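You operate a simulated robot arm through the tools that you are given. There is no shell and no other tool. Be economical: measure what you need, move in short steps, check, and stop when the job is done.

The job below is to be done with a simulated robot arm. You get a single attempt, and the scene is never put back.

Task
Light the ribbed blue filter through on the round lamp, then into the done tray.
Fine: filter on the lamp before it goes on; lamp off before you lift it.
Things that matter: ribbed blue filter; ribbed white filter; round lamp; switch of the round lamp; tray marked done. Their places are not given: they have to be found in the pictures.

It is judged by the outcome, as a careful person would: the job done as asked, and still so three seconds after it is handed in. It fails if anything else is knocked over, pushed out of place, dropped, spilled or broken.

Robot
A 6-joint arm with a two-finger parallel gripper, fixed in place. Base frame: the origin is at the foot of the arm, x ahead of it, y to its left, z up; the work surface is at about z = 796. Lengths are in mm, angles in degrees, forces in N, time in s.
With the tool pointing down near the work surface it reaches from about 260 to 680 mm from the base axis. Its first joint turns from -66.0 to 66.0 degrees. Payload 2.9 kg.
Tool frame: the origin (TCP) lies between the finger pads and is the grasp point; the fingertips stand 30 mm ahead of it; z points along the fingers, y is the line along which they close. Largest opening 110 mm; finger width 20, thickness 10; the body of the gripper, 48 by 112 mm, starts 55 mm behind the TCP.
Orientation is that of the tool frame in the base frame, as [roll, pitch, yaw] about the fixed x, y, z axes, in that order (R = Rz(yaw) Ry(pitch) Rx(roll)). With the fingers straight down and closing along the base's y, the tool's x points along the base's -x, its y along +y and its z along -z.

Tools
- The arm moves only by the tool nudge_tool. Its argument "targets" is a list of rows, each an object (a shift or turn left out is 0, a gripper value left out holds the last) with "rotation": the turn, a rotation vector about the tool's x, y, z in rad, a list of three; "translation": the shift along the tool's x, y, z in mm, a list of three; "hand": the finger opening in mm, from 0 to 110. In form: [{"rotation": [wx, wy, wz], "translation": [tx, ty, tz], "hand": hand}, ...]. A call has 1 to 10 rows; each row shifts and turns the commanded pose from where the row before left it, along the tool's axes as they then stand. A row lasts 0.2 s, in which the tool goes at most 50 mm and 8.6 degrees; a call with a longer step from one row to the next is refused whole, and so is a gripper value outside its range. Where a pose cannot be reached the arm comes as near as it can. A force on the tool above 40 N (or 10 N above the force at the start of the call, whichever is more), or a blocked arm, ends the call early, and 0.2 s more pass. The fingers move at their own pace (about 108 mm/s each) and stop on an object; they squeeze with about 22 N. The grip force told is the motor's: it shows also when the fingers shut on nothing. Time passes only in rows, and 0.2 s behind the last, so rows that do not move let the fingers close. It gives the time, the measured TCP pose, the force on the tool (base axes), the opening and the grip force at its end, in the units of the frame above (readings bear some noise), with the torque about the TCP (base axes, N m) and any sound that the robot's microphone picked up, and new pictures: "views" is both (left out), scene, wrist or none.
- Cameras (640 x 400 px; columns grow to the right, rows downward): "scene" is fixed at [79, 433.3, 1390.2]; the picture's right is [-0.75, -0.66, 0.00], its down [-0.34, 0.39, -0.85] and it looks along [0.56, -0.64, -0.52] (base axes); focal length 355 px, centre (320, 200). "wrist" rides on the gripper at [72, 17, -103] in the tool frame; the picture's right is [-0.23, 0.97, 0.00], its down [-0.76, -0.18, -0.62] and it looks along [-0.61, -0.14, 0.78] (tool axes); focal length 222 px, centre (320, 200).
- pixel_to_xyz(camera, pixels): for up to 12 pixels [column, row] of the newest picture of that camera ("zoom" is the newest enlarged one), the place [x, y, z] in the base frame of the surface seen there, good to about 2 mm. It takes no simulated time.
- zoom(camera, box): a new picture of the part [left, top, right, bottom] of that camera's present view, enlarged. It takes no simulated time.
- finish_job(): hands the job in; it is judged then, once.

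Work in short steps. Measure before you move; look again where a grasp or a placing could have gone wrong, and mend it. You have 80 turns and 200 pictures in all, those below and enlarged ones among them. Open the gripper and draw the arm clear of the work before you hand the job in, unless the task says otherwise; then end with one line.

The tools are called after "Request:" as a command line: name --argument value ..., lists and objects as JSON in quotes. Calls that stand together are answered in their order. nudge_tool: Moves the arm, as the interface text tells. Its arguments: {"type":"object","properties":{"targets":{"type":"array","items":{"type":"object","properties":{"rotation":{"type":"array","items":{"type":"number"}},"translation":{"type":"array","items":{"type":"number"}},"hand":{"type":"number"}}}},"views":{"type":"string","enum":["both","scene","wrist","none"]}},"required":["targets"]} The other tools are called the same way: pixel_to_xyz (camera, pixels) gives the place of the surface under pixels of a picture; zoom (camera, box) takes an enlarged picture of a part of a camera's view; finish_job () hands the job in.

At the start:

```text
time: 0.0
position: [346.2, -113.7, 1162.4]
ee_rot: [-180.0, 0.0, 179.9]
contact_force: [0.3, -0.9, 0.0]
ft_torque: [-0.03, 0.03, -0.01]
finger_gap: 109.9
grip_force: 0.1
```

scene: 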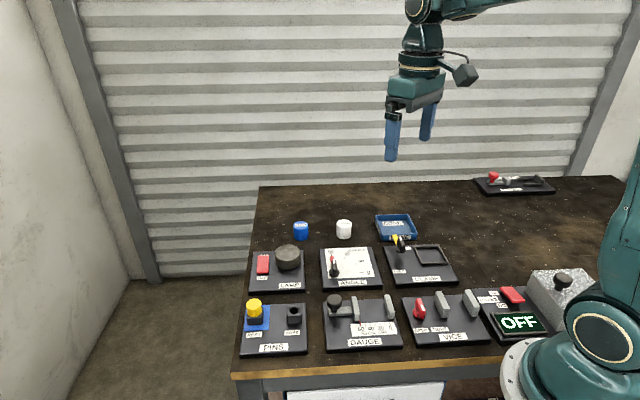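
wrist: 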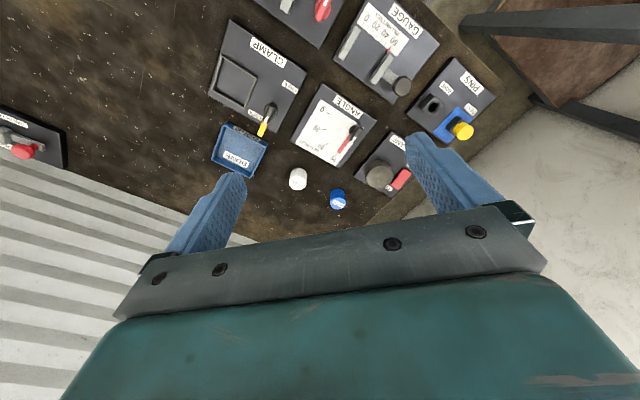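

The pictures show the blue filter near scene (301,230), the white one at (344,229), the lamp at (288,257) with a red switch at (262,264), and the tray at (396,228). I zoom in on them and measure.

Request:
zoom --camera "scene" --box '[235, 205, 425, 300]'

Request:
zoom --camera "wrist" --box '[200, 100, 440, 250]'

Request:
pixel_to_xyz --camera "scene" --pixels '[[301, 224], [301, 235], [344, 222], [288, 249], [262, 264], [396, 228], [301, 239], [344, 237], [262, 257], [262, 272]]'

```text
3.37 times, centred on (330, 252) of scene
```

zoom: 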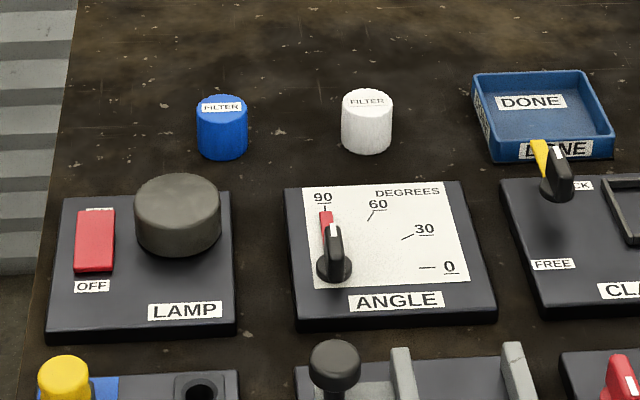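

```text
2.67 times, centred on (320, 175) of wrist
```

zoom: 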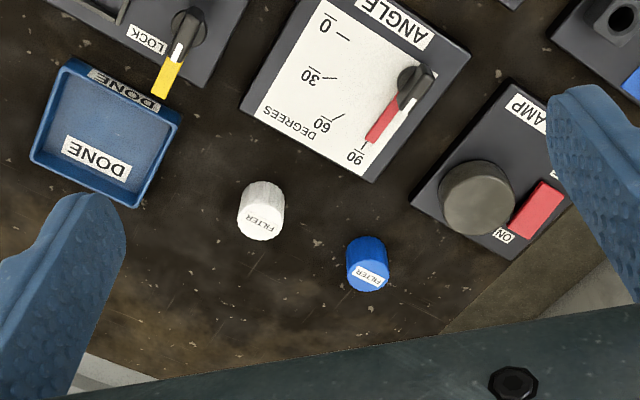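

```text
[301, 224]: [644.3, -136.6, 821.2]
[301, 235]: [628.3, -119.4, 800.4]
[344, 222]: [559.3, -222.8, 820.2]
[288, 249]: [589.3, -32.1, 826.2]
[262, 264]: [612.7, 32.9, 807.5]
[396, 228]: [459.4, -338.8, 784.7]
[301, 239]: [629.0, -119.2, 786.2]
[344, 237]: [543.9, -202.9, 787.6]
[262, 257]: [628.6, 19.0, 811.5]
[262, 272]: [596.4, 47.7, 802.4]
```

The newest zoom is the wrist one; I use it to locate the filter, lamp, switch, tray and table surface precisely.

Request:
pixel_to_xyz --camera "zoom" --pixels '[[368, 274], [350, 272], [387, 272], [368, 287], [368, 262], [410, 330], [478, 200], [445, 200], [513, 200], [478, 232], [480, 168], [320, 300]]'

Request:
pixel_to_xyz --camera "zoom" --pixels '[[537, 210], [545, 185], [525, 232], [100, 130], [65, 65], [178, 120], [35, 155], [135, 200], [260, 225], [525, 205], [550, 215], [500, 90]]'

```text
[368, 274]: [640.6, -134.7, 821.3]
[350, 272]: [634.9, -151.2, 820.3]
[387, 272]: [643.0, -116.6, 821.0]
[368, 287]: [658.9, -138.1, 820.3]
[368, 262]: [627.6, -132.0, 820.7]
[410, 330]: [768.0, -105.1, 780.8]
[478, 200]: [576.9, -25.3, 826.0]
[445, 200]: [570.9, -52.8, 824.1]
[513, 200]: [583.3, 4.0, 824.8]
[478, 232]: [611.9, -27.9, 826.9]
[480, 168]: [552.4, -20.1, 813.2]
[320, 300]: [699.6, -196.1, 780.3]
```

```text
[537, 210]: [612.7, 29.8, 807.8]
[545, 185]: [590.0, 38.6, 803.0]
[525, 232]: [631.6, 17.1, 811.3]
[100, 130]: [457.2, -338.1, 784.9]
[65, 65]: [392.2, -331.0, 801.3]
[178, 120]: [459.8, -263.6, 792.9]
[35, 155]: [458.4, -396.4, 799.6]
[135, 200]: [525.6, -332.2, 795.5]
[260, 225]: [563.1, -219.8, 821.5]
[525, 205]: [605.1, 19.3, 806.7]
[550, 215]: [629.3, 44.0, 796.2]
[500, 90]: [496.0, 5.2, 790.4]
```

The table is at about z 782. The blue filter's centre is near (642,-134), top z 821, diameter about 36. The lamp top is near (582,-25, 826). I move to a point above the blue filter.

Request:
nudge_tool --targets '[{"translation": [-29.6, -2, 25], "hand": 70}, {"translation": [-29.6, -2, 25]}, {"translation": [-29.6, -2, 25]}, {"translation": [-29.6, -2, 25]}, {"translation": [-29.6, -2, 25]}, {"translation": [-29.6, -2, 25]}, {"translation": [-29.6, -2, 25]}, {"translation": [-29.6, -2, 25]}, {"translation": [-29.6, -2, 25]}, {"translation": [-29.6, -2, 25]}]'

```text
time: 2.2
position: [644.5, -132.5, 911.4]
ee_rot: [179.9, 0.0, -180.0]
contact_force: [0.6, 0.9, -0.8]
ft_torque: [0.02, 0.01, 0.01]
finger_gap: 70.1
grip_force: 0.1
```

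scene: 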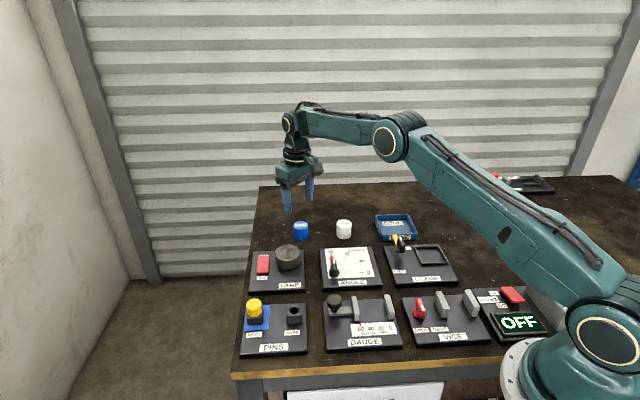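
wrist: 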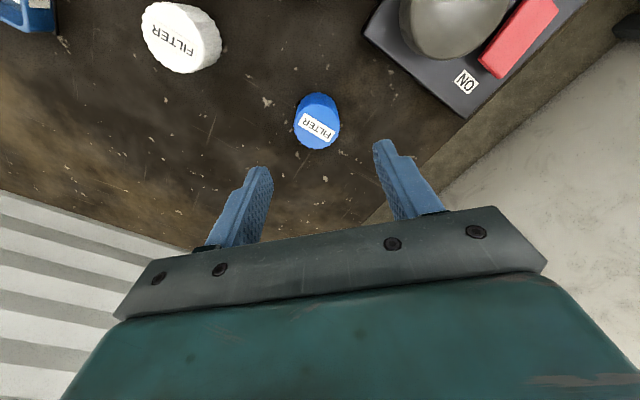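

The closer wrist view shows the filter at (318,121); I re-measure it, plus the lamp and switch while they are visible.

Request:
pixel_to_xyz --camera "wrist" --pixels '[[318, 128], [300, 125], [338, 125], [318, 145], [316, 110], [518, 38], [500, 72], [485, 60], [535, 2], [555, 12], [450, 48], [440, 10]]'

Request:
zoom --camera "wrist" --box '[240, 70, 400, 170]'

```text
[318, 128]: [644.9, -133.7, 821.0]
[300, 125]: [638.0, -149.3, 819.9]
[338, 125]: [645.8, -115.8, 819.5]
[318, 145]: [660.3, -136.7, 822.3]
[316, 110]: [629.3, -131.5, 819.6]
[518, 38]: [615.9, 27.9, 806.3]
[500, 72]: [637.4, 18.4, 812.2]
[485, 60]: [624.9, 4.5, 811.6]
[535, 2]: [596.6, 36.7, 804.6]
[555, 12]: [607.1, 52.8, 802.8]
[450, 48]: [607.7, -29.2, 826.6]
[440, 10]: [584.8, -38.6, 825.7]
```

```text
4.00 times, centred on (320, 120) of wrist
```

zoom: 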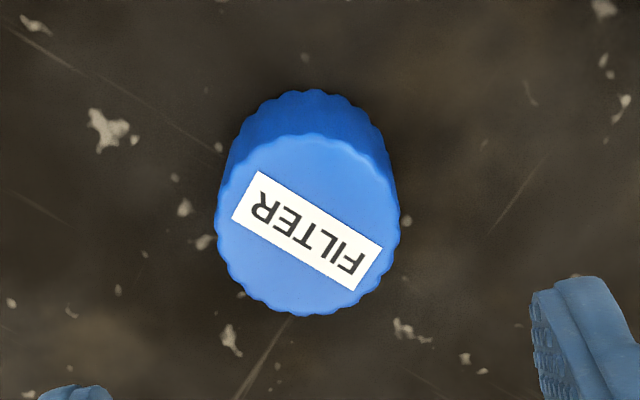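

The filter's centre is at about (644,-133.5), already under the TCP. I descend 93 mm so the tips stop about 5 mm above the table.

Request:
nudge_tool --targets '[{"translation": [0, -0.5, 31]}, {"translation": [0, 0, 31]}, {"translation": [0, 0, 16]}, {"translation": [0, 0, 15]}, {}]'

```text
time: 3.4
position: [644.0, -133.9, 820.7]
ee_rot: [180.0, -0.1, 180.0]
contact_force: [-0.8, 0.1, 0.8]
ft_torque: [0.01, -0.02, 0.0]
finger_gap: 70.0
grip_force: 0.0
```

scene: 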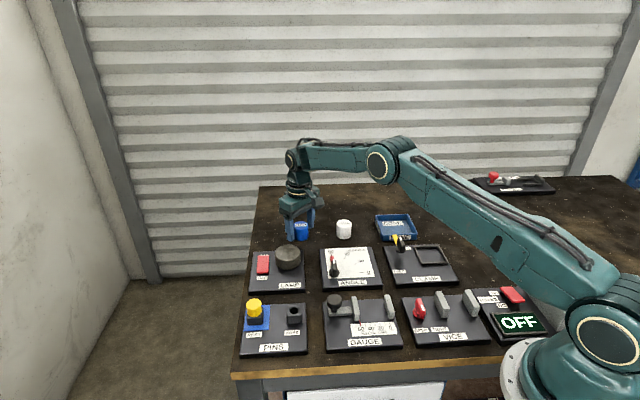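
wrist: 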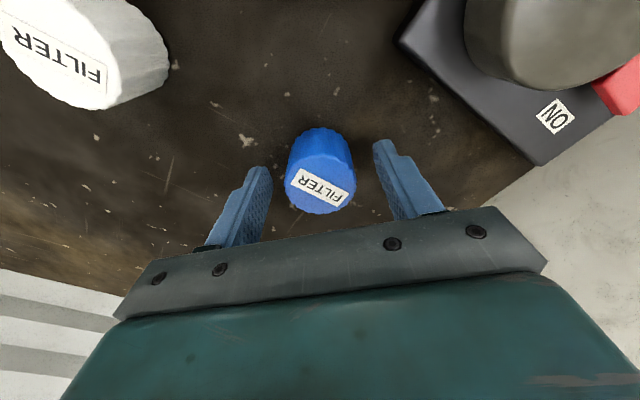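

The filter sits between the fingers at (320,170), and z 820.7 puts the tips about 8 mm above the table. I close the gripper.

Request:
nudge_tool --targets '[{"hand": 28}, {}, {}, {}]' --views "wrist"

```text
time: 4.4
position: [643.2, -133.4, 819.3]
ee_rot: [-180.0, 0.0, -180.0]
contact_force: [0.7, 0.1, -0.4]
ft_torque: [0.0, 0.0, -0.01]
finger_gap: 40.4
grip_force: 22.6
```

wrist: 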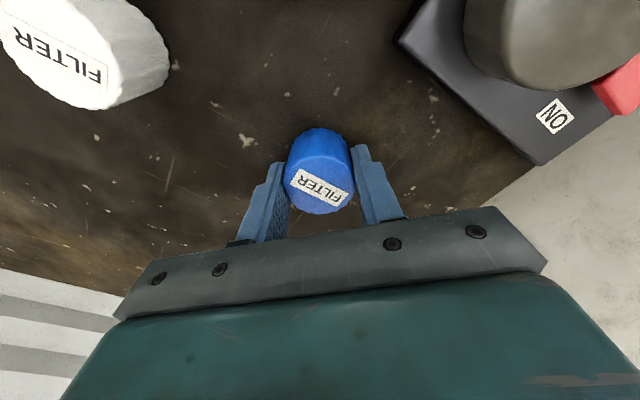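

It is gripped at 40.4 mm with 22.6 N. I lift 80 mm straight up.

Request:
nudge_tool --targets '[{"translation": [0, 0, -10]}, {"translation": [0, 0, -20]}, {"translation": [0, 0, -25]}, {"translation": [0, 0, -25]}, {}]'

Request:
zoom --camera "scene" --box '[235, 190, 375, 290]'

```text
time: 5.6
position: [641.9, -136.1, 900.3]
ee_rot: [-180.0, 0.0, -180.0]
contact_force: [-0.3, -0.5, -0.5]
ft_torque: [0.0, 0.01, 0.05]
finger_gap: 40.4
grip_force: 22.1
```

scene: 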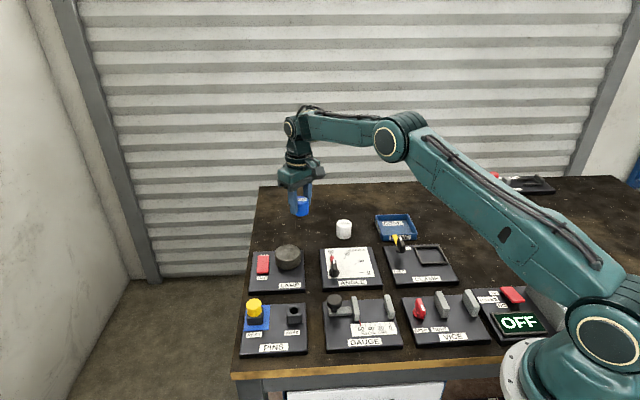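
wrist: 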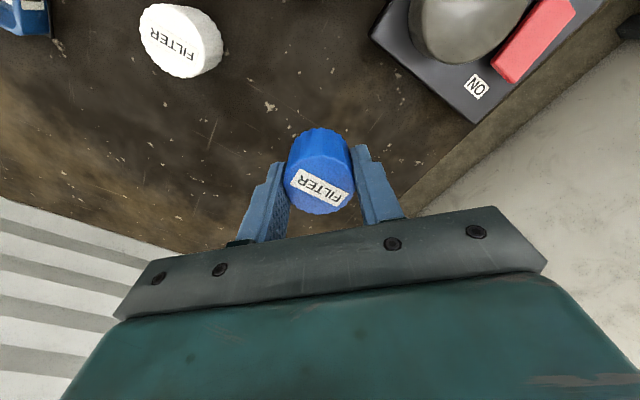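

```text
4.00 times, centred on (305, 240) of scene
```

zoom: 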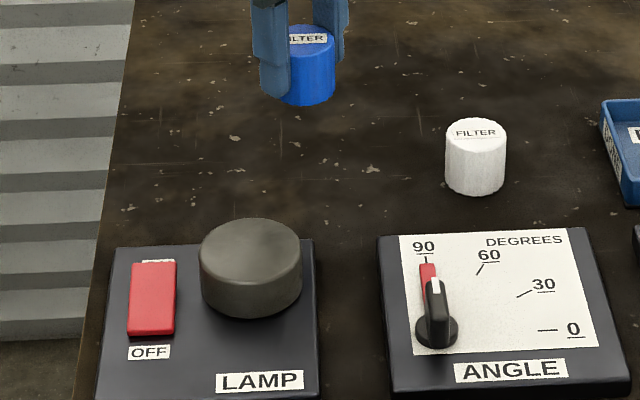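

The filter came up cleanly. I measure the lamp's top rim in this zoom, where the ellipse spans about (199..301, 219..284).

Request:
pixel_to_xyz --camera "zoom" --pixels '[[203, 251], [297, 251], [250, 222], [250, 280], [250, 251], [135, 268], [172, 266], [131, 330], [170, 330], [152, 268], [150, 325], [152, 298]]'

```text
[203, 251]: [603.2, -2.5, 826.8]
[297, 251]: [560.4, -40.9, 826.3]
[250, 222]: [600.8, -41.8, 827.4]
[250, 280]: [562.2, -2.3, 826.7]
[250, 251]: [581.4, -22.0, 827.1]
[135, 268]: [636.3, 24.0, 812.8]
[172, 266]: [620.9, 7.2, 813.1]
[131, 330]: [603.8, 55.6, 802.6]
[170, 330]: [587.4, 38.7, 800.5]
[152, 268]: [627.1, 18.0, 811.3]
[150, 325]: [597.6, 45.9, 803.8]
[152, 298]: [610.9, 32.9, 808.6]
```

The lamp's centre is (581.5,-22), top z 827. I carry the filter over it, with its base about 36 mm clear.

Request:
nudge_tool --targets '[{"translation": [12, 22.6, 0]}, {"translation": [12, 22.6, 0]}, {"translation": [12, 22.6, 0]}, {"translation": [12, 22.6, 0]}, {"translation": [12, 22.6, 0]}, {}, {}]'

Request:
zoom --camera "scene" --box '[235, 190, 375, 290]'

```text
time: 7.2
position: [580.6, -21.3, 899.7]
ee_rot: [-180.0, 0.0, -180.0]
contact_force: [0.3, 1.4, 0.5]
ft_torque: [0.03, -0.03, -0.01]
finger_gap: 40.5
grip_force: 21.9
```

scene: 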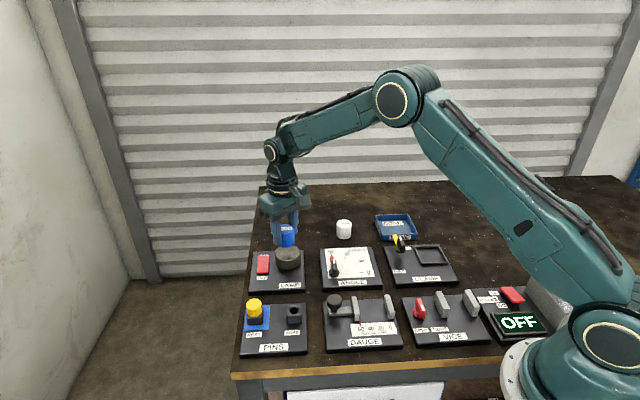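
wrist: 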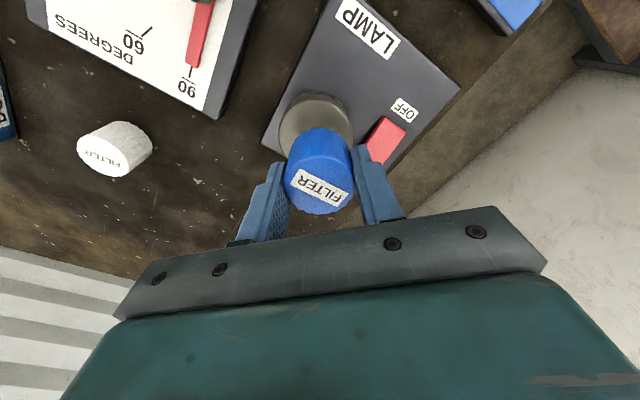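

```text
4.00 times, centred on (305, 240) of scene
```

zoom: 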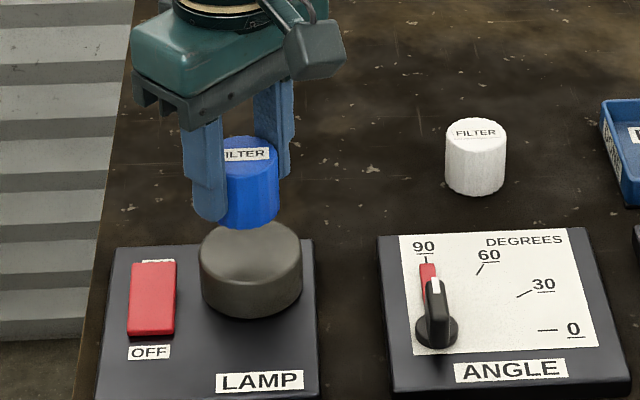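

The filter sits above the lamp's centre. I lower 30 mm, then check.

Request:
nudge_tool --targets '[{"translation": [0, 0, 12]}, {"translation": [0, 0, 10]}, {"translation": [0, 0, 8]}, {}]' --views "scene"

Request:
zoom --camera "scene" --box '[245, 215, 329, 275]'

```text
time: 8.2
position: [581.9, -20.4, 870.7]
ee_rot: [-180.0, 0.0, 180.0]
contact_force: [0.1, 0.4, -0.4]
ft_torque: [-0.01, 0.01, -0.02]
finger_gap: 40.4
grip_force: 21.7
```

scene: 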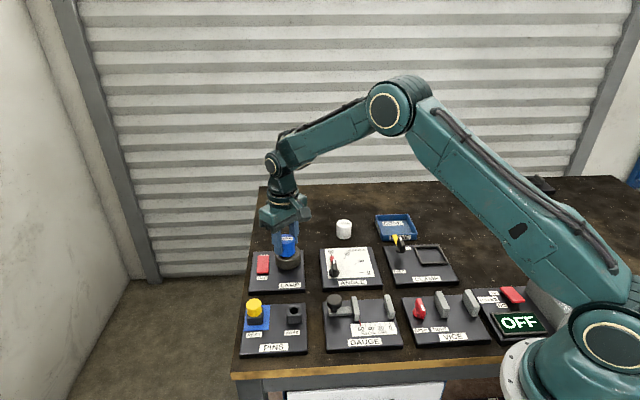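

```text
6.67 times, centred on (287, 245) of scene
```

zoom: 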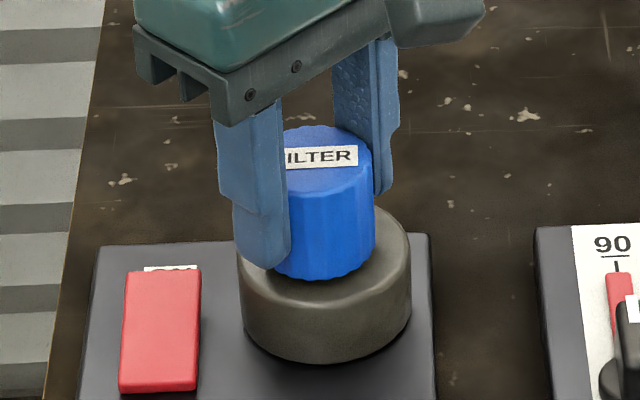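

No contact yet at z 870.7 and the gap is small. I lower 4 mm in small steps and read the force.

Request:
nudge_tool --targets '[{"translation": [0, 0, 1.5]}, {"translation": [0, 0, 1.5]}, {"translation": [0, 0, 1]}, {}]' --views "none"

```text
time: 9.2
position: [582.8, -19.7, 866.3]
ee_rot: [180.0, 0.0, 180.0]
contact_force: [-0.2, -0.7, -0.7]
ft_torque: [0.02, 0.01, 0.04]
finger_gap: 40.5
grip_force: 22.0
```

There is still no contact, so I continue 2 mm down.

Request:
nudge_tool --targets '[{"translation": [0, -1, 1]}, {"translation": [0, 0, 1]}, {}]' --views "scene"

Request:
zoom --camera "scene" --box '[245, 215, 329, 275]'

```text
time: 10.0
position: [582.5, -22.7, 864.7]
ee_rot: [-179.9, 0.2, 180.0]
contact_force: [0.5, 1.3, 5.1]
ft_torque: [0.06, 0.0, -0.04]
finger_gap: 40.2
grip_force: 22.2
```

scene: 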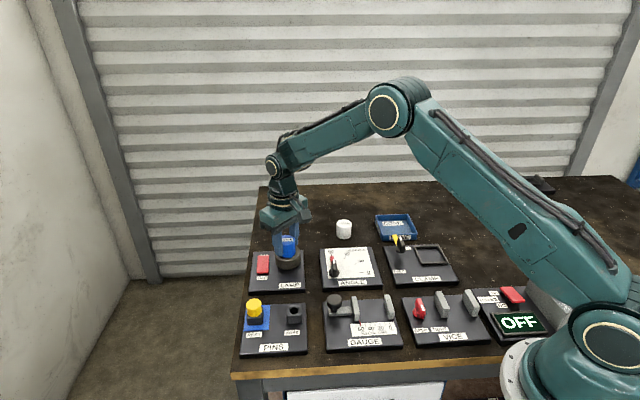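

```text
6.67 times, centred on (287, 245) of scene
```

zoom: 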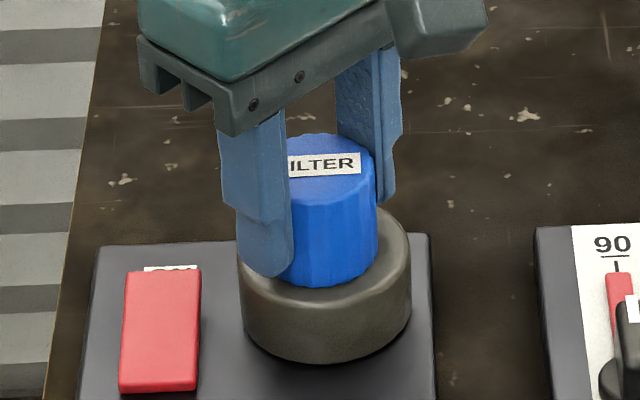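

A 5 N contact shows the filter is seated on the lamp. I release it gently and rise straight up.

Request:
nudge_tool --targets '[{"hand": 56}, {}, {"hand": 70}, {"translation": [0, 0, -15]}, {"translation": [0, 0, -30]}, {"translation": [0, 0, -40]}, {}]'

Request:
zoom --camera "scene" --box '[245, 215, 329, 275]'

```text
time: 11.6
position: [582.1, -23.9, 949.4]
ee_rot: [180.0, 0.1, 179.9]
contact_force: [0.2, -0.5, 0.0]
ft_torque: [0.02, 0.02, 0.02]
finger_gap: 70.1
grip_force: 0.1
```

scene: 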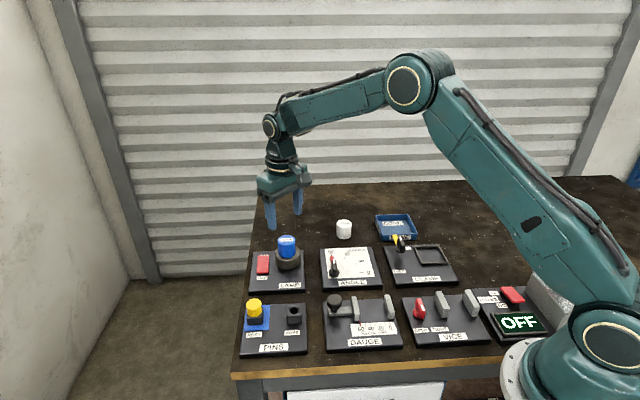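
wrist: 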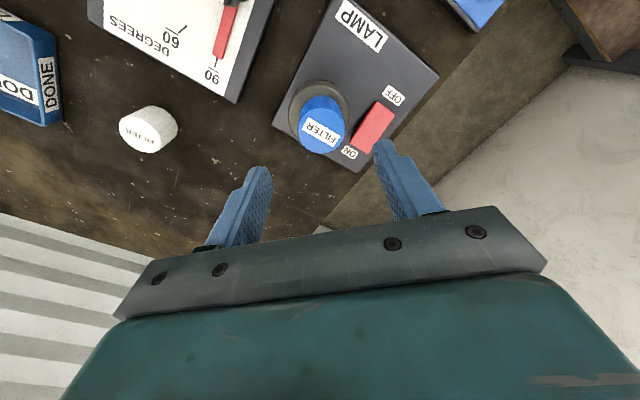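

```text
6.67 times, centred on (287, 245) of scene
```

zoom: 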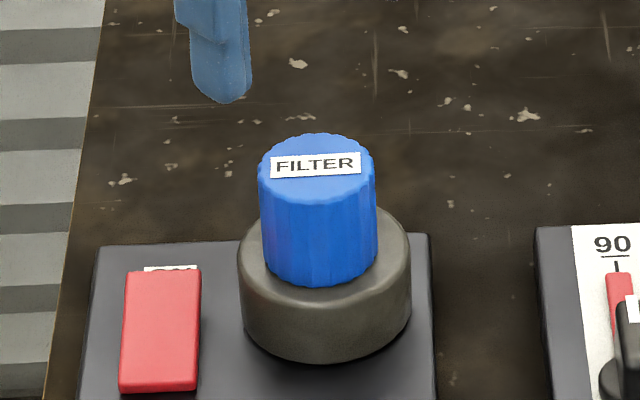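

The filter stands upright, centred on the lamp. The far (high, ON) end of the rocker is near (628,16, 812), so I close the fingers and move above (625,19.5).

Request:
nudge_tool --targets '[{"translation": [-14.3, 14.5, 0], "hand": 0}, {"translation": [-14.3, 14.5, 0]}, {"translation": [-14.3, 14.5, 0]}, {}, {"translation": [0, 0, 30]}, {"translation": [0, 0, 30]}, {"translation": [0, 0, 20]}, {}]'

Request:
zoom --camera "scene" --box '[231, 215, 329, 285]'

```text
time: 13.4
position: [626.5, 21.2, 868.9]
ee_rot: [-180.0, -0.1, 180.0]
contact_force: [0.6, -0.3, 0.5]
ft_torque: [0.01, 0.01, -0.01]
finger_gap: 0.0
grip_force: 22.0
```

scene: 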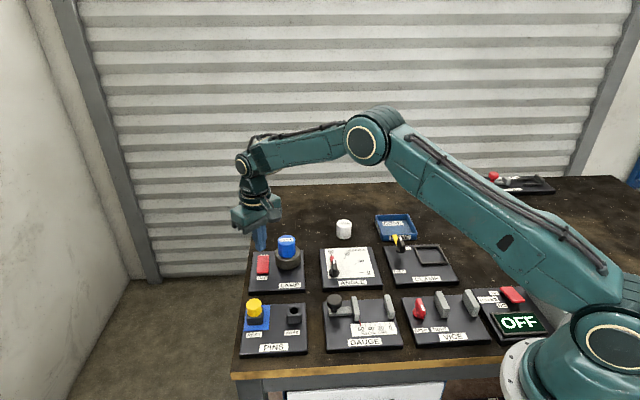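
wrist: 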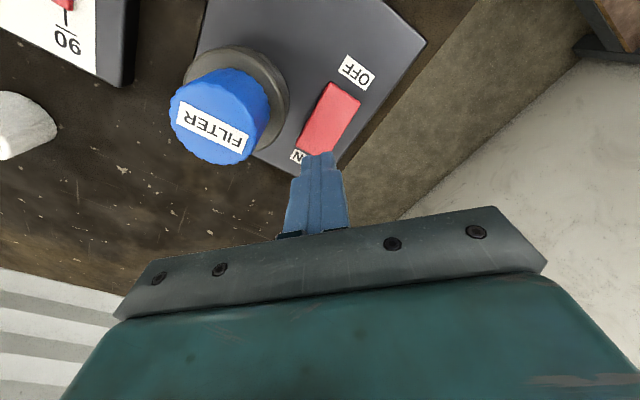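

```text
5.71 times, centred on (280, 250) of scene
```

zoom: 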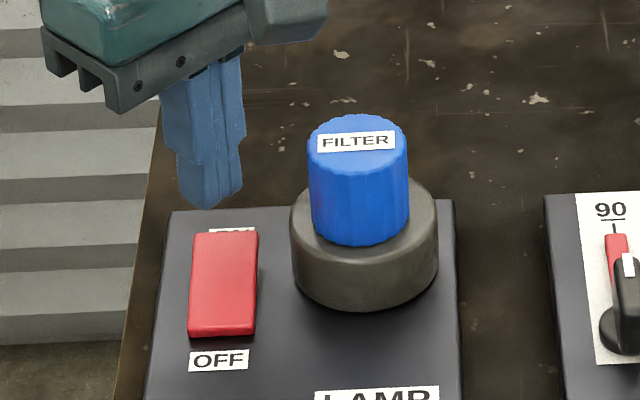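

The closed fingertips are over the ON end, tips at about z 839. I come down 26 mm, then press in 2 mm steps.

Request:
nudge_tool --targets '[{"translation": [0.5, -1, 14]}, {"translation": [0, 0, 10]}, {"translation": [0, 0, 2]}, {"translation": [0, 0, 2]}, {"translation": [0, 0, 2]}, {}]'

Request:
zoom --camera "scene" --box '[231, 215, 329, 285]'

```text
time: 14.8
position: [626.0, 20.3, 840.1]
ee_rot: [-180.0, 0.0, 180.0]
contact_force: [0.6, -0.8, 1.4]
ft_torque: [-0.03, -0.03, 0.01]
finger_gap: 0.0
grip_force: 21.8
```

scene: 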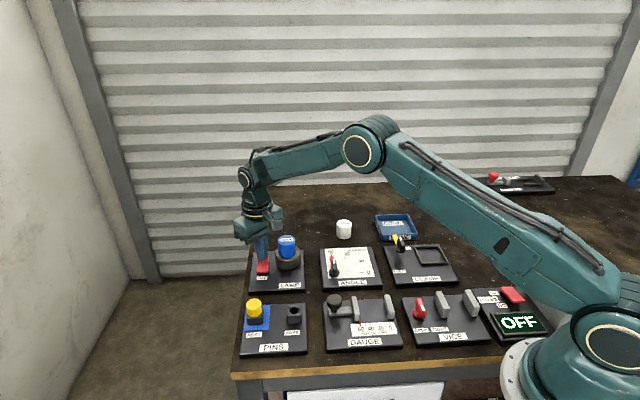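
wrist: 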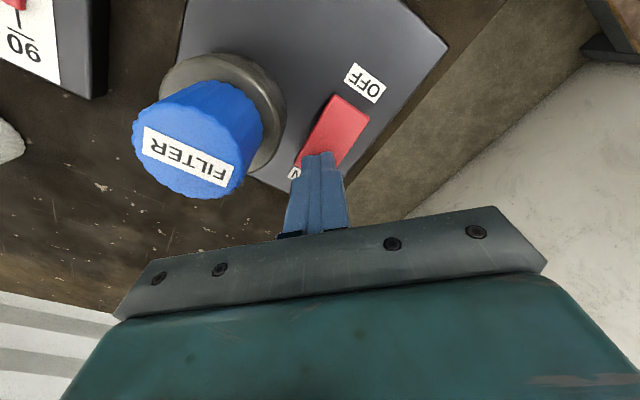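

```text
5.71 times, centred on (280, 250) of scene
```

zoom: 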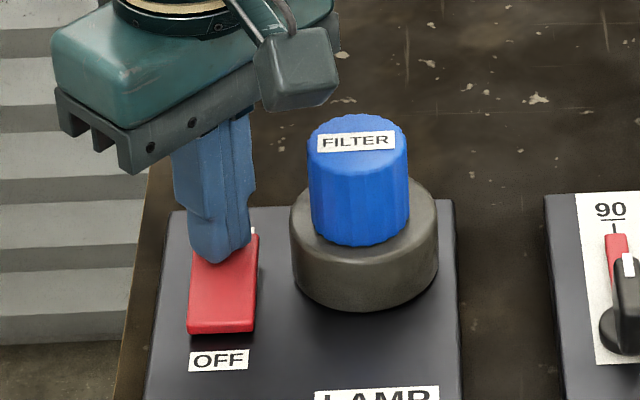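

The tip rests on the ON end at 1.4 N, with the lamp still off. I press further in 1.5 mm steps.

Request:
nudge_tool --targets '[{"translation": [0, 0, 1.5]}, {"translation": [0, 0, 1.5]}, {"translation": [0, 0, 1.5]}, {}]' --views "scene"

Request:
zoom --camera "scene" --box '[231, 215, 329, 285]'

```text
time: 15.8
position: [625.4, 21.2, 836.3]
ee_rot: [-180.0, 0.1, 179.9]
contact_force: [-1.1, -5.1, 13.8]
ft_torque: [-0.02, 0.15, 0.09]
finger_gap: 0.1
grip_force: 22.2
heard: click
```

scene: 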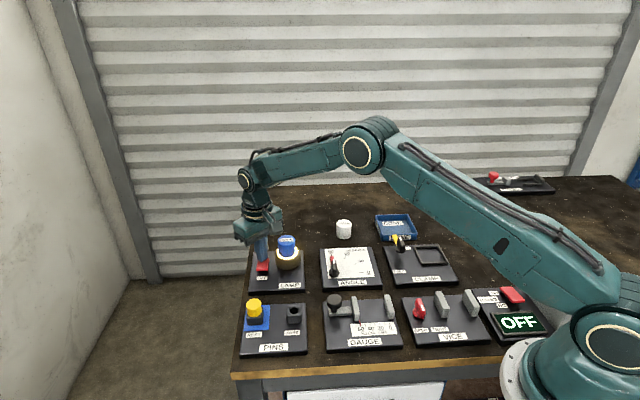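

```text
5.71 times, centred on (280, 250) of scene
```

zoom: 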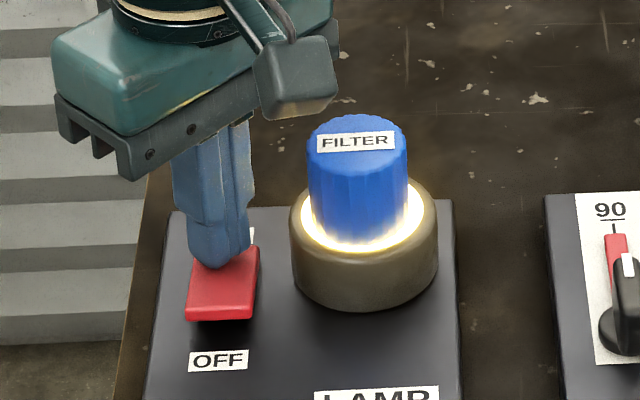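

A click was heard and the lamp is lit under the filter. I lift off by 30 mm and let it shine a moment.

Request:
nudge_tool --targets '[{"translation": [0, 0, -5]}, {"translation": [0, 0, -20]}, {"translation": [0, 0, -15]}, {}, {}, {}, {}, {}, {}, {}]'

Request:
zoom --camera "scene" --box '[231, 215, 329, 285]'

Request:
pixel_to_xyz --camera "zoom" --pixels '[[190, 290], [250, 290], [220, 312], [220, 290], [220, 260], [190, 312], [250, 312], [357, 142], [222, 360]]'

```text
time: 18.0
position: [626.1, 20.5, 875.1]
ee_rot: [180.0, 0.1, -180.0]
contact_force: [0.2, 0.3, 0.6]
ft_torque: [-0.02, 0.0, 0.0]
finger_gap: 0.0
grip_force: 22.3
```

scene: 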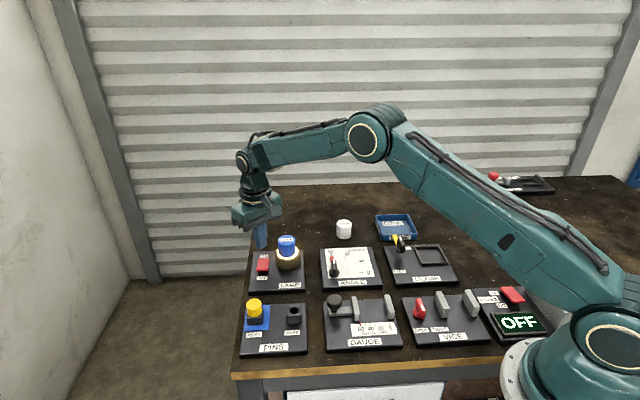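
wrist: 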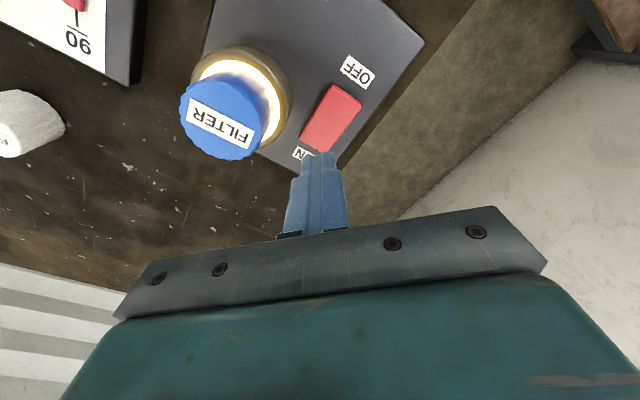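

```text
5.71 times, centred on (280, 250) of scene
```

zoom: 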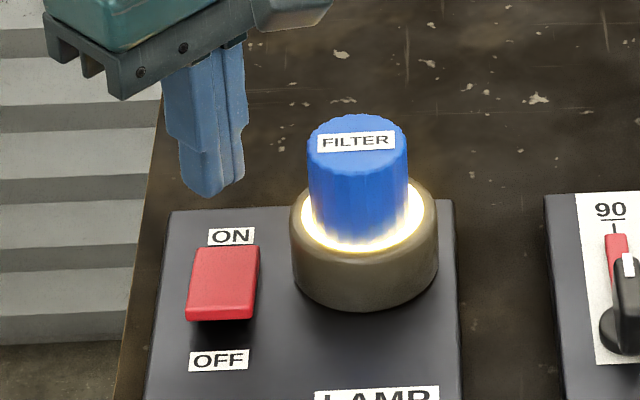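

```text
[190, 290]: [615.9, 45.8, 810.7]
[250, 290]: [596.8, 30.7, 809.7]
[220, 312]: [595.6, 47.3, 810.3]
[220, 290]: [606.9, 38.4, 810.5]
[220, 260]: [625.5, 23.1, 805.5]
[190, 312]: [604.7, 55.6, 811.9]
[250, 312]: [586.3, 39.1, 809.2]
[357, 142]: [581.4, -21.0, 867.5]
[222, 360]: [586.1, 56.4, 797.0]
```

The lamp stays lit with the rocker tipped to ON. The raised OFF end's centre is (595,47.5, 811), so I move above (599,44) and come down to just over it.

Request:
nudge_tool --targets '[{"translation": [13.5, 11.8, 0]}, {"translation": [13.5, 11.8, 0]}, {}, {}, {"translation": [0, 0, 15]}, {"translation": [0, 0, 13]}, {}, {}]'

Request:
zoom --camera "scene" --box '[231, 215, 329, 285]'

```text
time: 19.8
position: [598.9, 42.3, 847.0]
ee_rot: [179.9, 0.0, 180.0]
contact_force: [0.3, -0.1, 0.2]
ft_torque: [0.02, 0.0, 0.01]
finger_gap: 0.0
grip_force: 21.9
```

scene: 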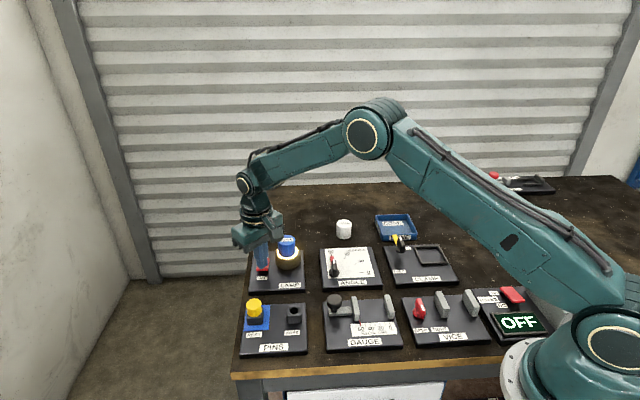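
wrist: 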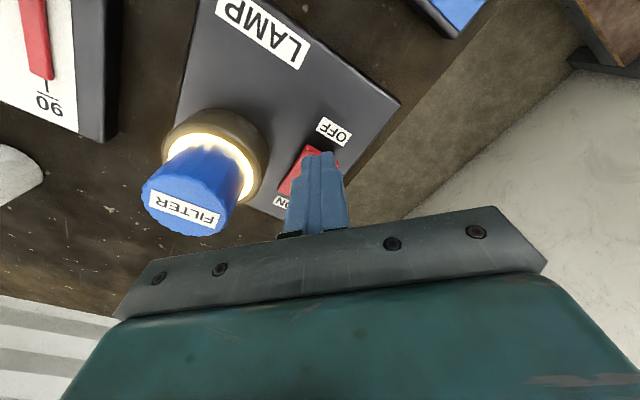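

```text
5.71 times, centred on (280, 250) of scene
```

zoom: 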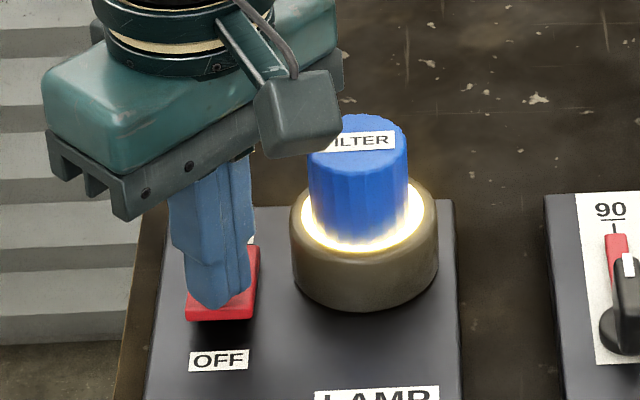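

The tip is about 6 mm above the OFF end and the gripper is clear of the filter. I press down in small steps.

Request:
nudge_tool --targets '[{"translation": [1, 1.5, 3]}, {"translation": [0, 0, 2]}, {"translation": [0, 0, 1.5]}, {"translation": [0, 0, 1.5]}, {"translation": [0, 0, 1.5]}, {"translation": [0, 0, 1]}, {}]' --views "scene"

Request:
zoom --camera "scene" --box '[231, 215, 329, 285]'

```text
time: 21.4
position: [598.6, 44.4, 835.7]
ee_rot: [-180.0, -0.1, -180.0]
contact_force: [-0.1, -0.1, -1.0]
ft_torque: [0.0, 0.03, -0.04]
finger_gap: 0.2
grip_force: 22.5
heard: click
```

scene: 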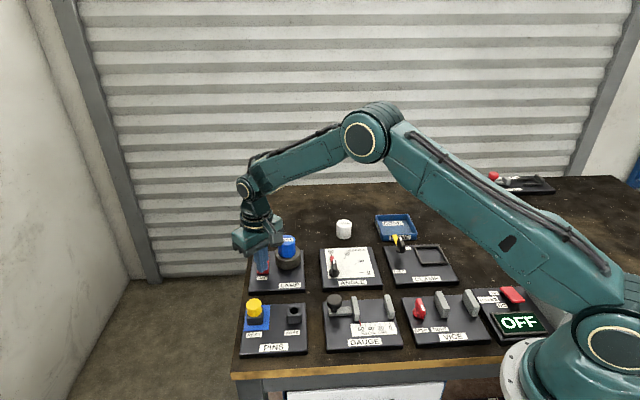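

```text
5.71 times, centred on (280, 250) of scene
```

zoom: 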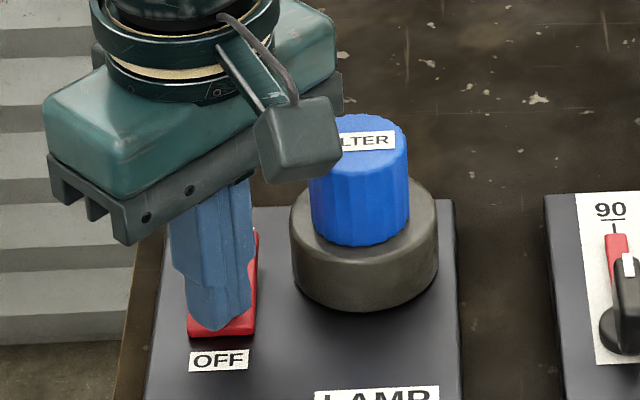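

It clicked and the glow is gone. I rise well clear, then move above the filter at (581.5,-21) with the fingers open.

Request:
nudge_tool --targets '[{"translation": [0, 0, -15]}, {"translation": [0, 0, -35]}, {"translation": [0, 0, -40]}, {"translation": [0, 0, -24]}, {"translation": [6, -22, 0], "hand": 70}, {"translation": [6, -22, 0]}, {"translation": [5.2, -21.5, 0]}, {}, {}]'

Request:
zoom --camera "scene" --box '[231, 215, 329, 285]'

Request:
pixel_to_xyz --camera "zoom" --pixels '[[357, 142], [311, 144], [403, 144], [357, 118], [357, 172]]'

```text
time: 23.4
position: [581.4, -19.7, 949.9]
ee_rot: [-180.0, -0.1, 180.0]
contact_force: [-0.3, -0.4, -0.4]
ft_torque: [0.0, 0.01, 0.01]
finger_gap: 70.0
grip_force: 0.0
```

scene: 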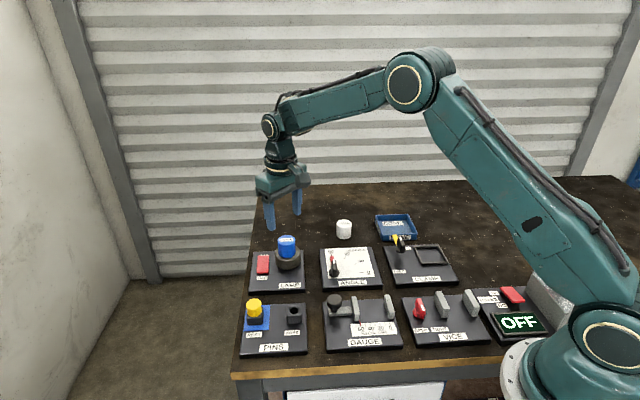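
wrist: 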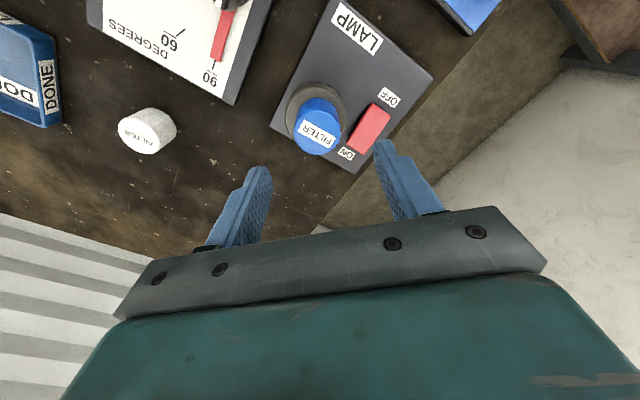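

```text
5.71 times, centred on (280, 250) of scene
```

zoom: 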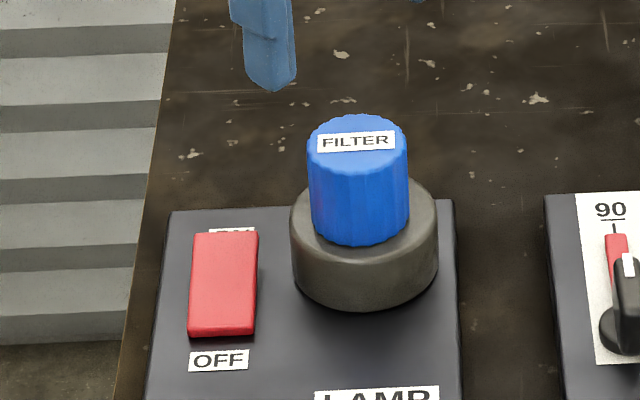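

```text
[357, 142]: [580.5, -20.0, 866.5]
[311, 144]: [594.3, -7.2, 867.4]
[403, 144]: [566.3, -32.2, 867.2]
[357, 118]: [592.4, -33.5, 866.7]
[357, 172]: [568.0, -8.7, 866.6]
```

The lamp is off and the filter's centre is (580.5,-20.5), right under the TCP. I descend 84 mm and grip.

Request:
nudge_tool --targets '[{"translation": [0.5, -0.5, 30]}, {"translation": [0, 0, 30]}, {"translation": [0, 0, 14]}, {"translation": [0, 0, 10]}, {}, {"hand": 28}, {}, {}, {}]'

```text
time: 25.4
position: [579.5, -20.3, 866.6]
ee_rot: [180.0, 0.0, 179.9]
contact_force: [-0.4, -0.5, -0.5]
ft_torque: [-0.01, 0.0, 0.0]
finger_gap: 40.3
grip_force: 21.4
```

scene: 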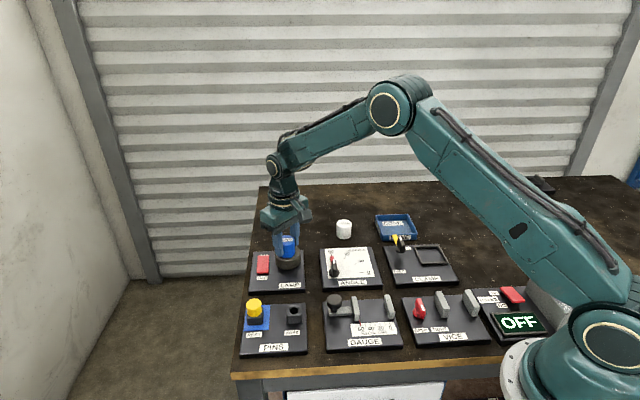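
wrist: 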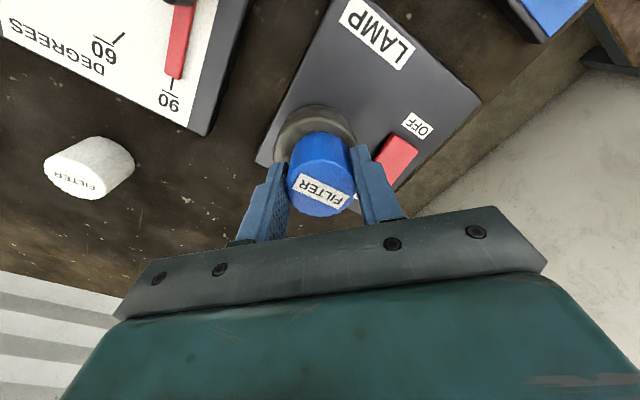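

Gripped at 40.3 mm. I lift 80 mm; the next call carries it towards the tray, whose corners give a centre of about (459,-332).

Request:
nudge_tool --targets '[{"translation": [0, 0, -10]}, {"translation": [0, 0, -20]}, {"translation": [0, 0, -25]}, {"translation": [0, 0, -25]}, {}]' --views "scene"

Request:
zoom --camera "scene" --box '[340, 190, 452, 260]'

Request:
pixel_to_xyz --camera "scene" --pixels '[[376, 216], [409, 215], [417, 235], [383, 237], [396, 226], [390, 222], [402, 228]]'

```text
time: 26.6
position: [577.3, -21.9, 948.4]
ee_rot: [179.9, 0.0, 179.9]
contact_force: [-0.2, -0.3, -0.8]
ft_torque: [0.01, 0.0, -0.01]
finger_gap: 40.4
grip_force: 22.0
```

scene: 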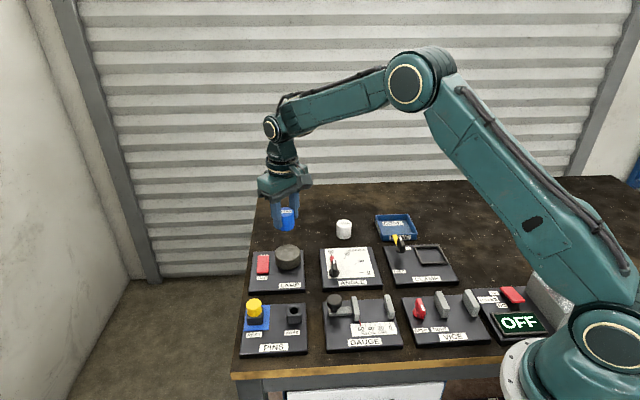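

```text
5.71 times, centred on (396, 225) of scene
```

zoom: 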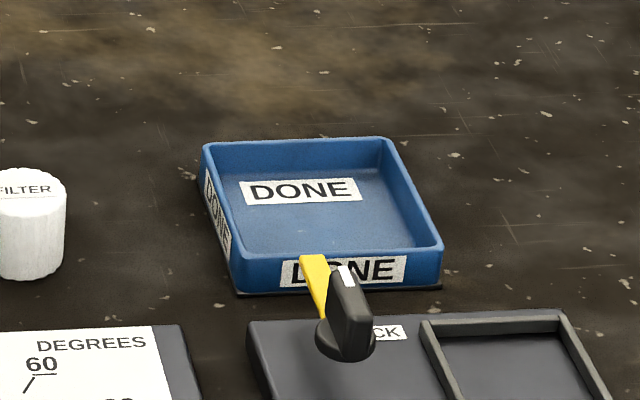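

```text
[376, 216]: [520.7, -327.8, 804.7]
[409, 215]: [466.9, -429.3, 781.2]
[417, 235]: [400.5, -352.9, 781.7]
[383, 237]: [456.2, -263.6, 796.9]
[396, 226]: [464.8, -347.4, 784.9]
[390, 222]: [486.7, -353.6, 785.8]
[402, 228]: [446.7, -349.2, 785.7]
```

The tray is empty, its centre at about (457,-331). I carry the filter there at travel height.

Request:
nudge_tool --targets '[{"translation": [13.4, -34.4, 0]}, {"translation": [13.4, -34.4, 0]}, {"translation": [13.4, -34.4, 0]}, {"translation": [13.4, -34.4, 0]}, {"translation": [13.4, -34.4, 0]}, {"translation": [13.4, -34.4, 0]}, {"translation": [13.4, -34.4, 0]}, {"translation": [13.4, -34.4, 0]}, {"translation": [13.4, -34.4, 0]}, {}]'

Request:
zoom --camera "scene" --box '[340, 190, 452, 260]'

```text
time: 28.8
position: [459.0, -329.7, 947.2]
ee_rot: [180.0, 0.1, 180.0]
contact_force: [0.3, -0.7, -0.9]
ft_torque: [0.01, -0.03, 0.01]
finger_gap: 40.1
grip_force: 22.0
```

scene: 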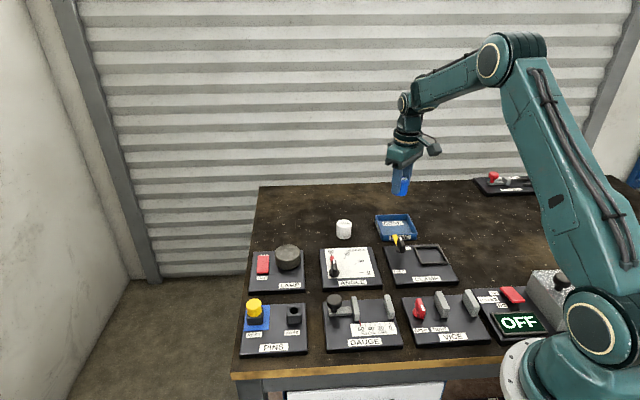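
wrist: 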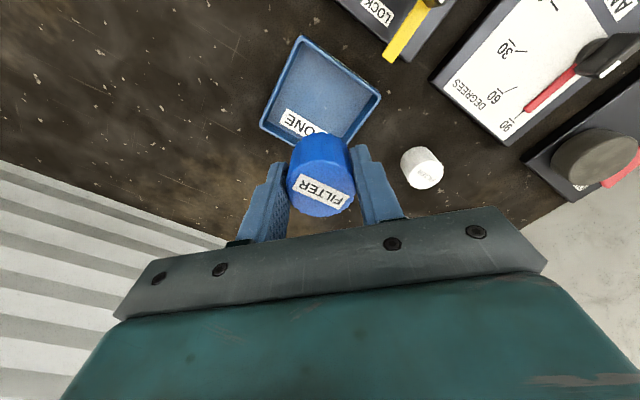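

```text
5.71 times, centred on (396, 225) of scene
```

zoom: 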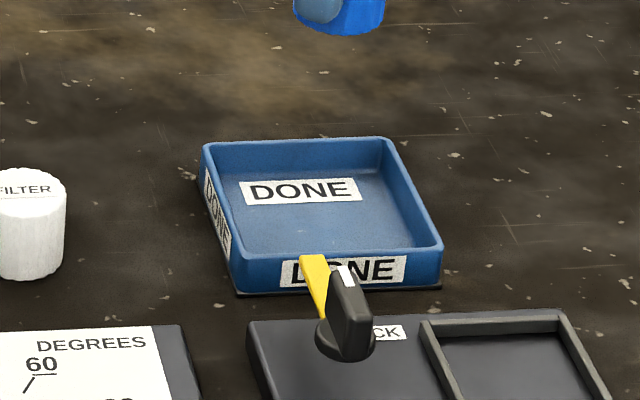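

The filter is above the tray. I check the tray rim and clamp lever positions in this wrist view before lowering.

Request:
pixel_to_xyz --camera "wrist" --pixels '[[300, 40], [379, 97], [263, 124], [320, 85], [392, 52], [416, 8], [432, 0]]'

Request:
nudge_tool --targets '[{"translation": [0, 0, 25]}, {"translation": [0, 0, 25]}, {"translation": [0, 0, 25]}, {}]'

Request:
zoom --camera "scene" --box '[340, 180, 452, 250]'

```text
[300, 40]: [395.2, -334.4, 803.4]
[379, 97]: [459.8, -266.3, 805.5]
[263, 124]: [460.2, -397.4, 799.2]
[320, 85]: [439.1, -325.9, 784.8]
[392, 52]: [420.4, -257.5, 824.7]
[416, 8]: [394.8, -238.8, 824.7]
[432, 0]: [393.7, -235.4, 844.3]
```

```text
time: 29.8
position: [459.6, -330.3, 872.5]
ee_rot: [-180.0, 0.1, -180.0]
contact_force: [0.2, -0.6, -0.5]
ft_torque: [-0.01, 0.01, 0.0]
finger_gap: 40.2
grip_force: 21.7
```

scene: 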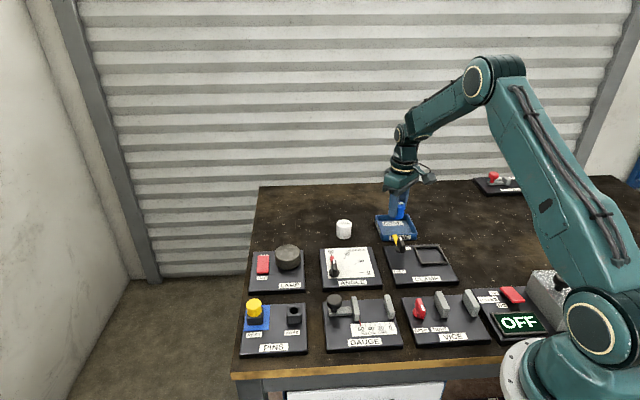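
wrist: 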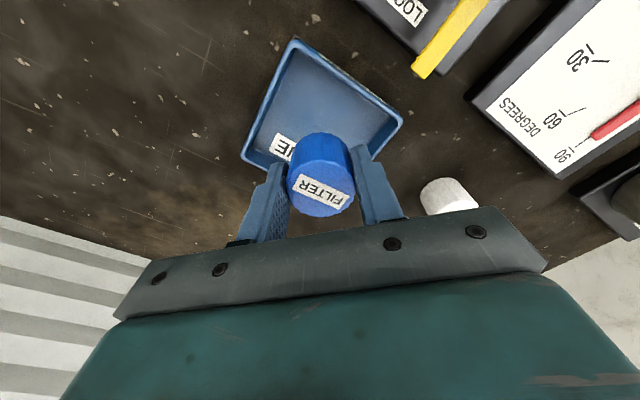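

```text
5.71 times, centred on (396, 215) of scene
```

zoom: 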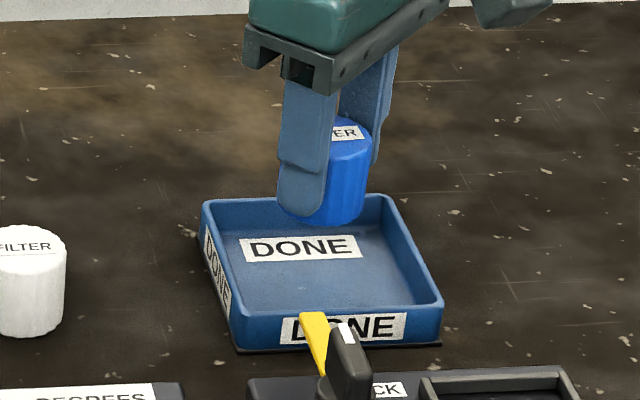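

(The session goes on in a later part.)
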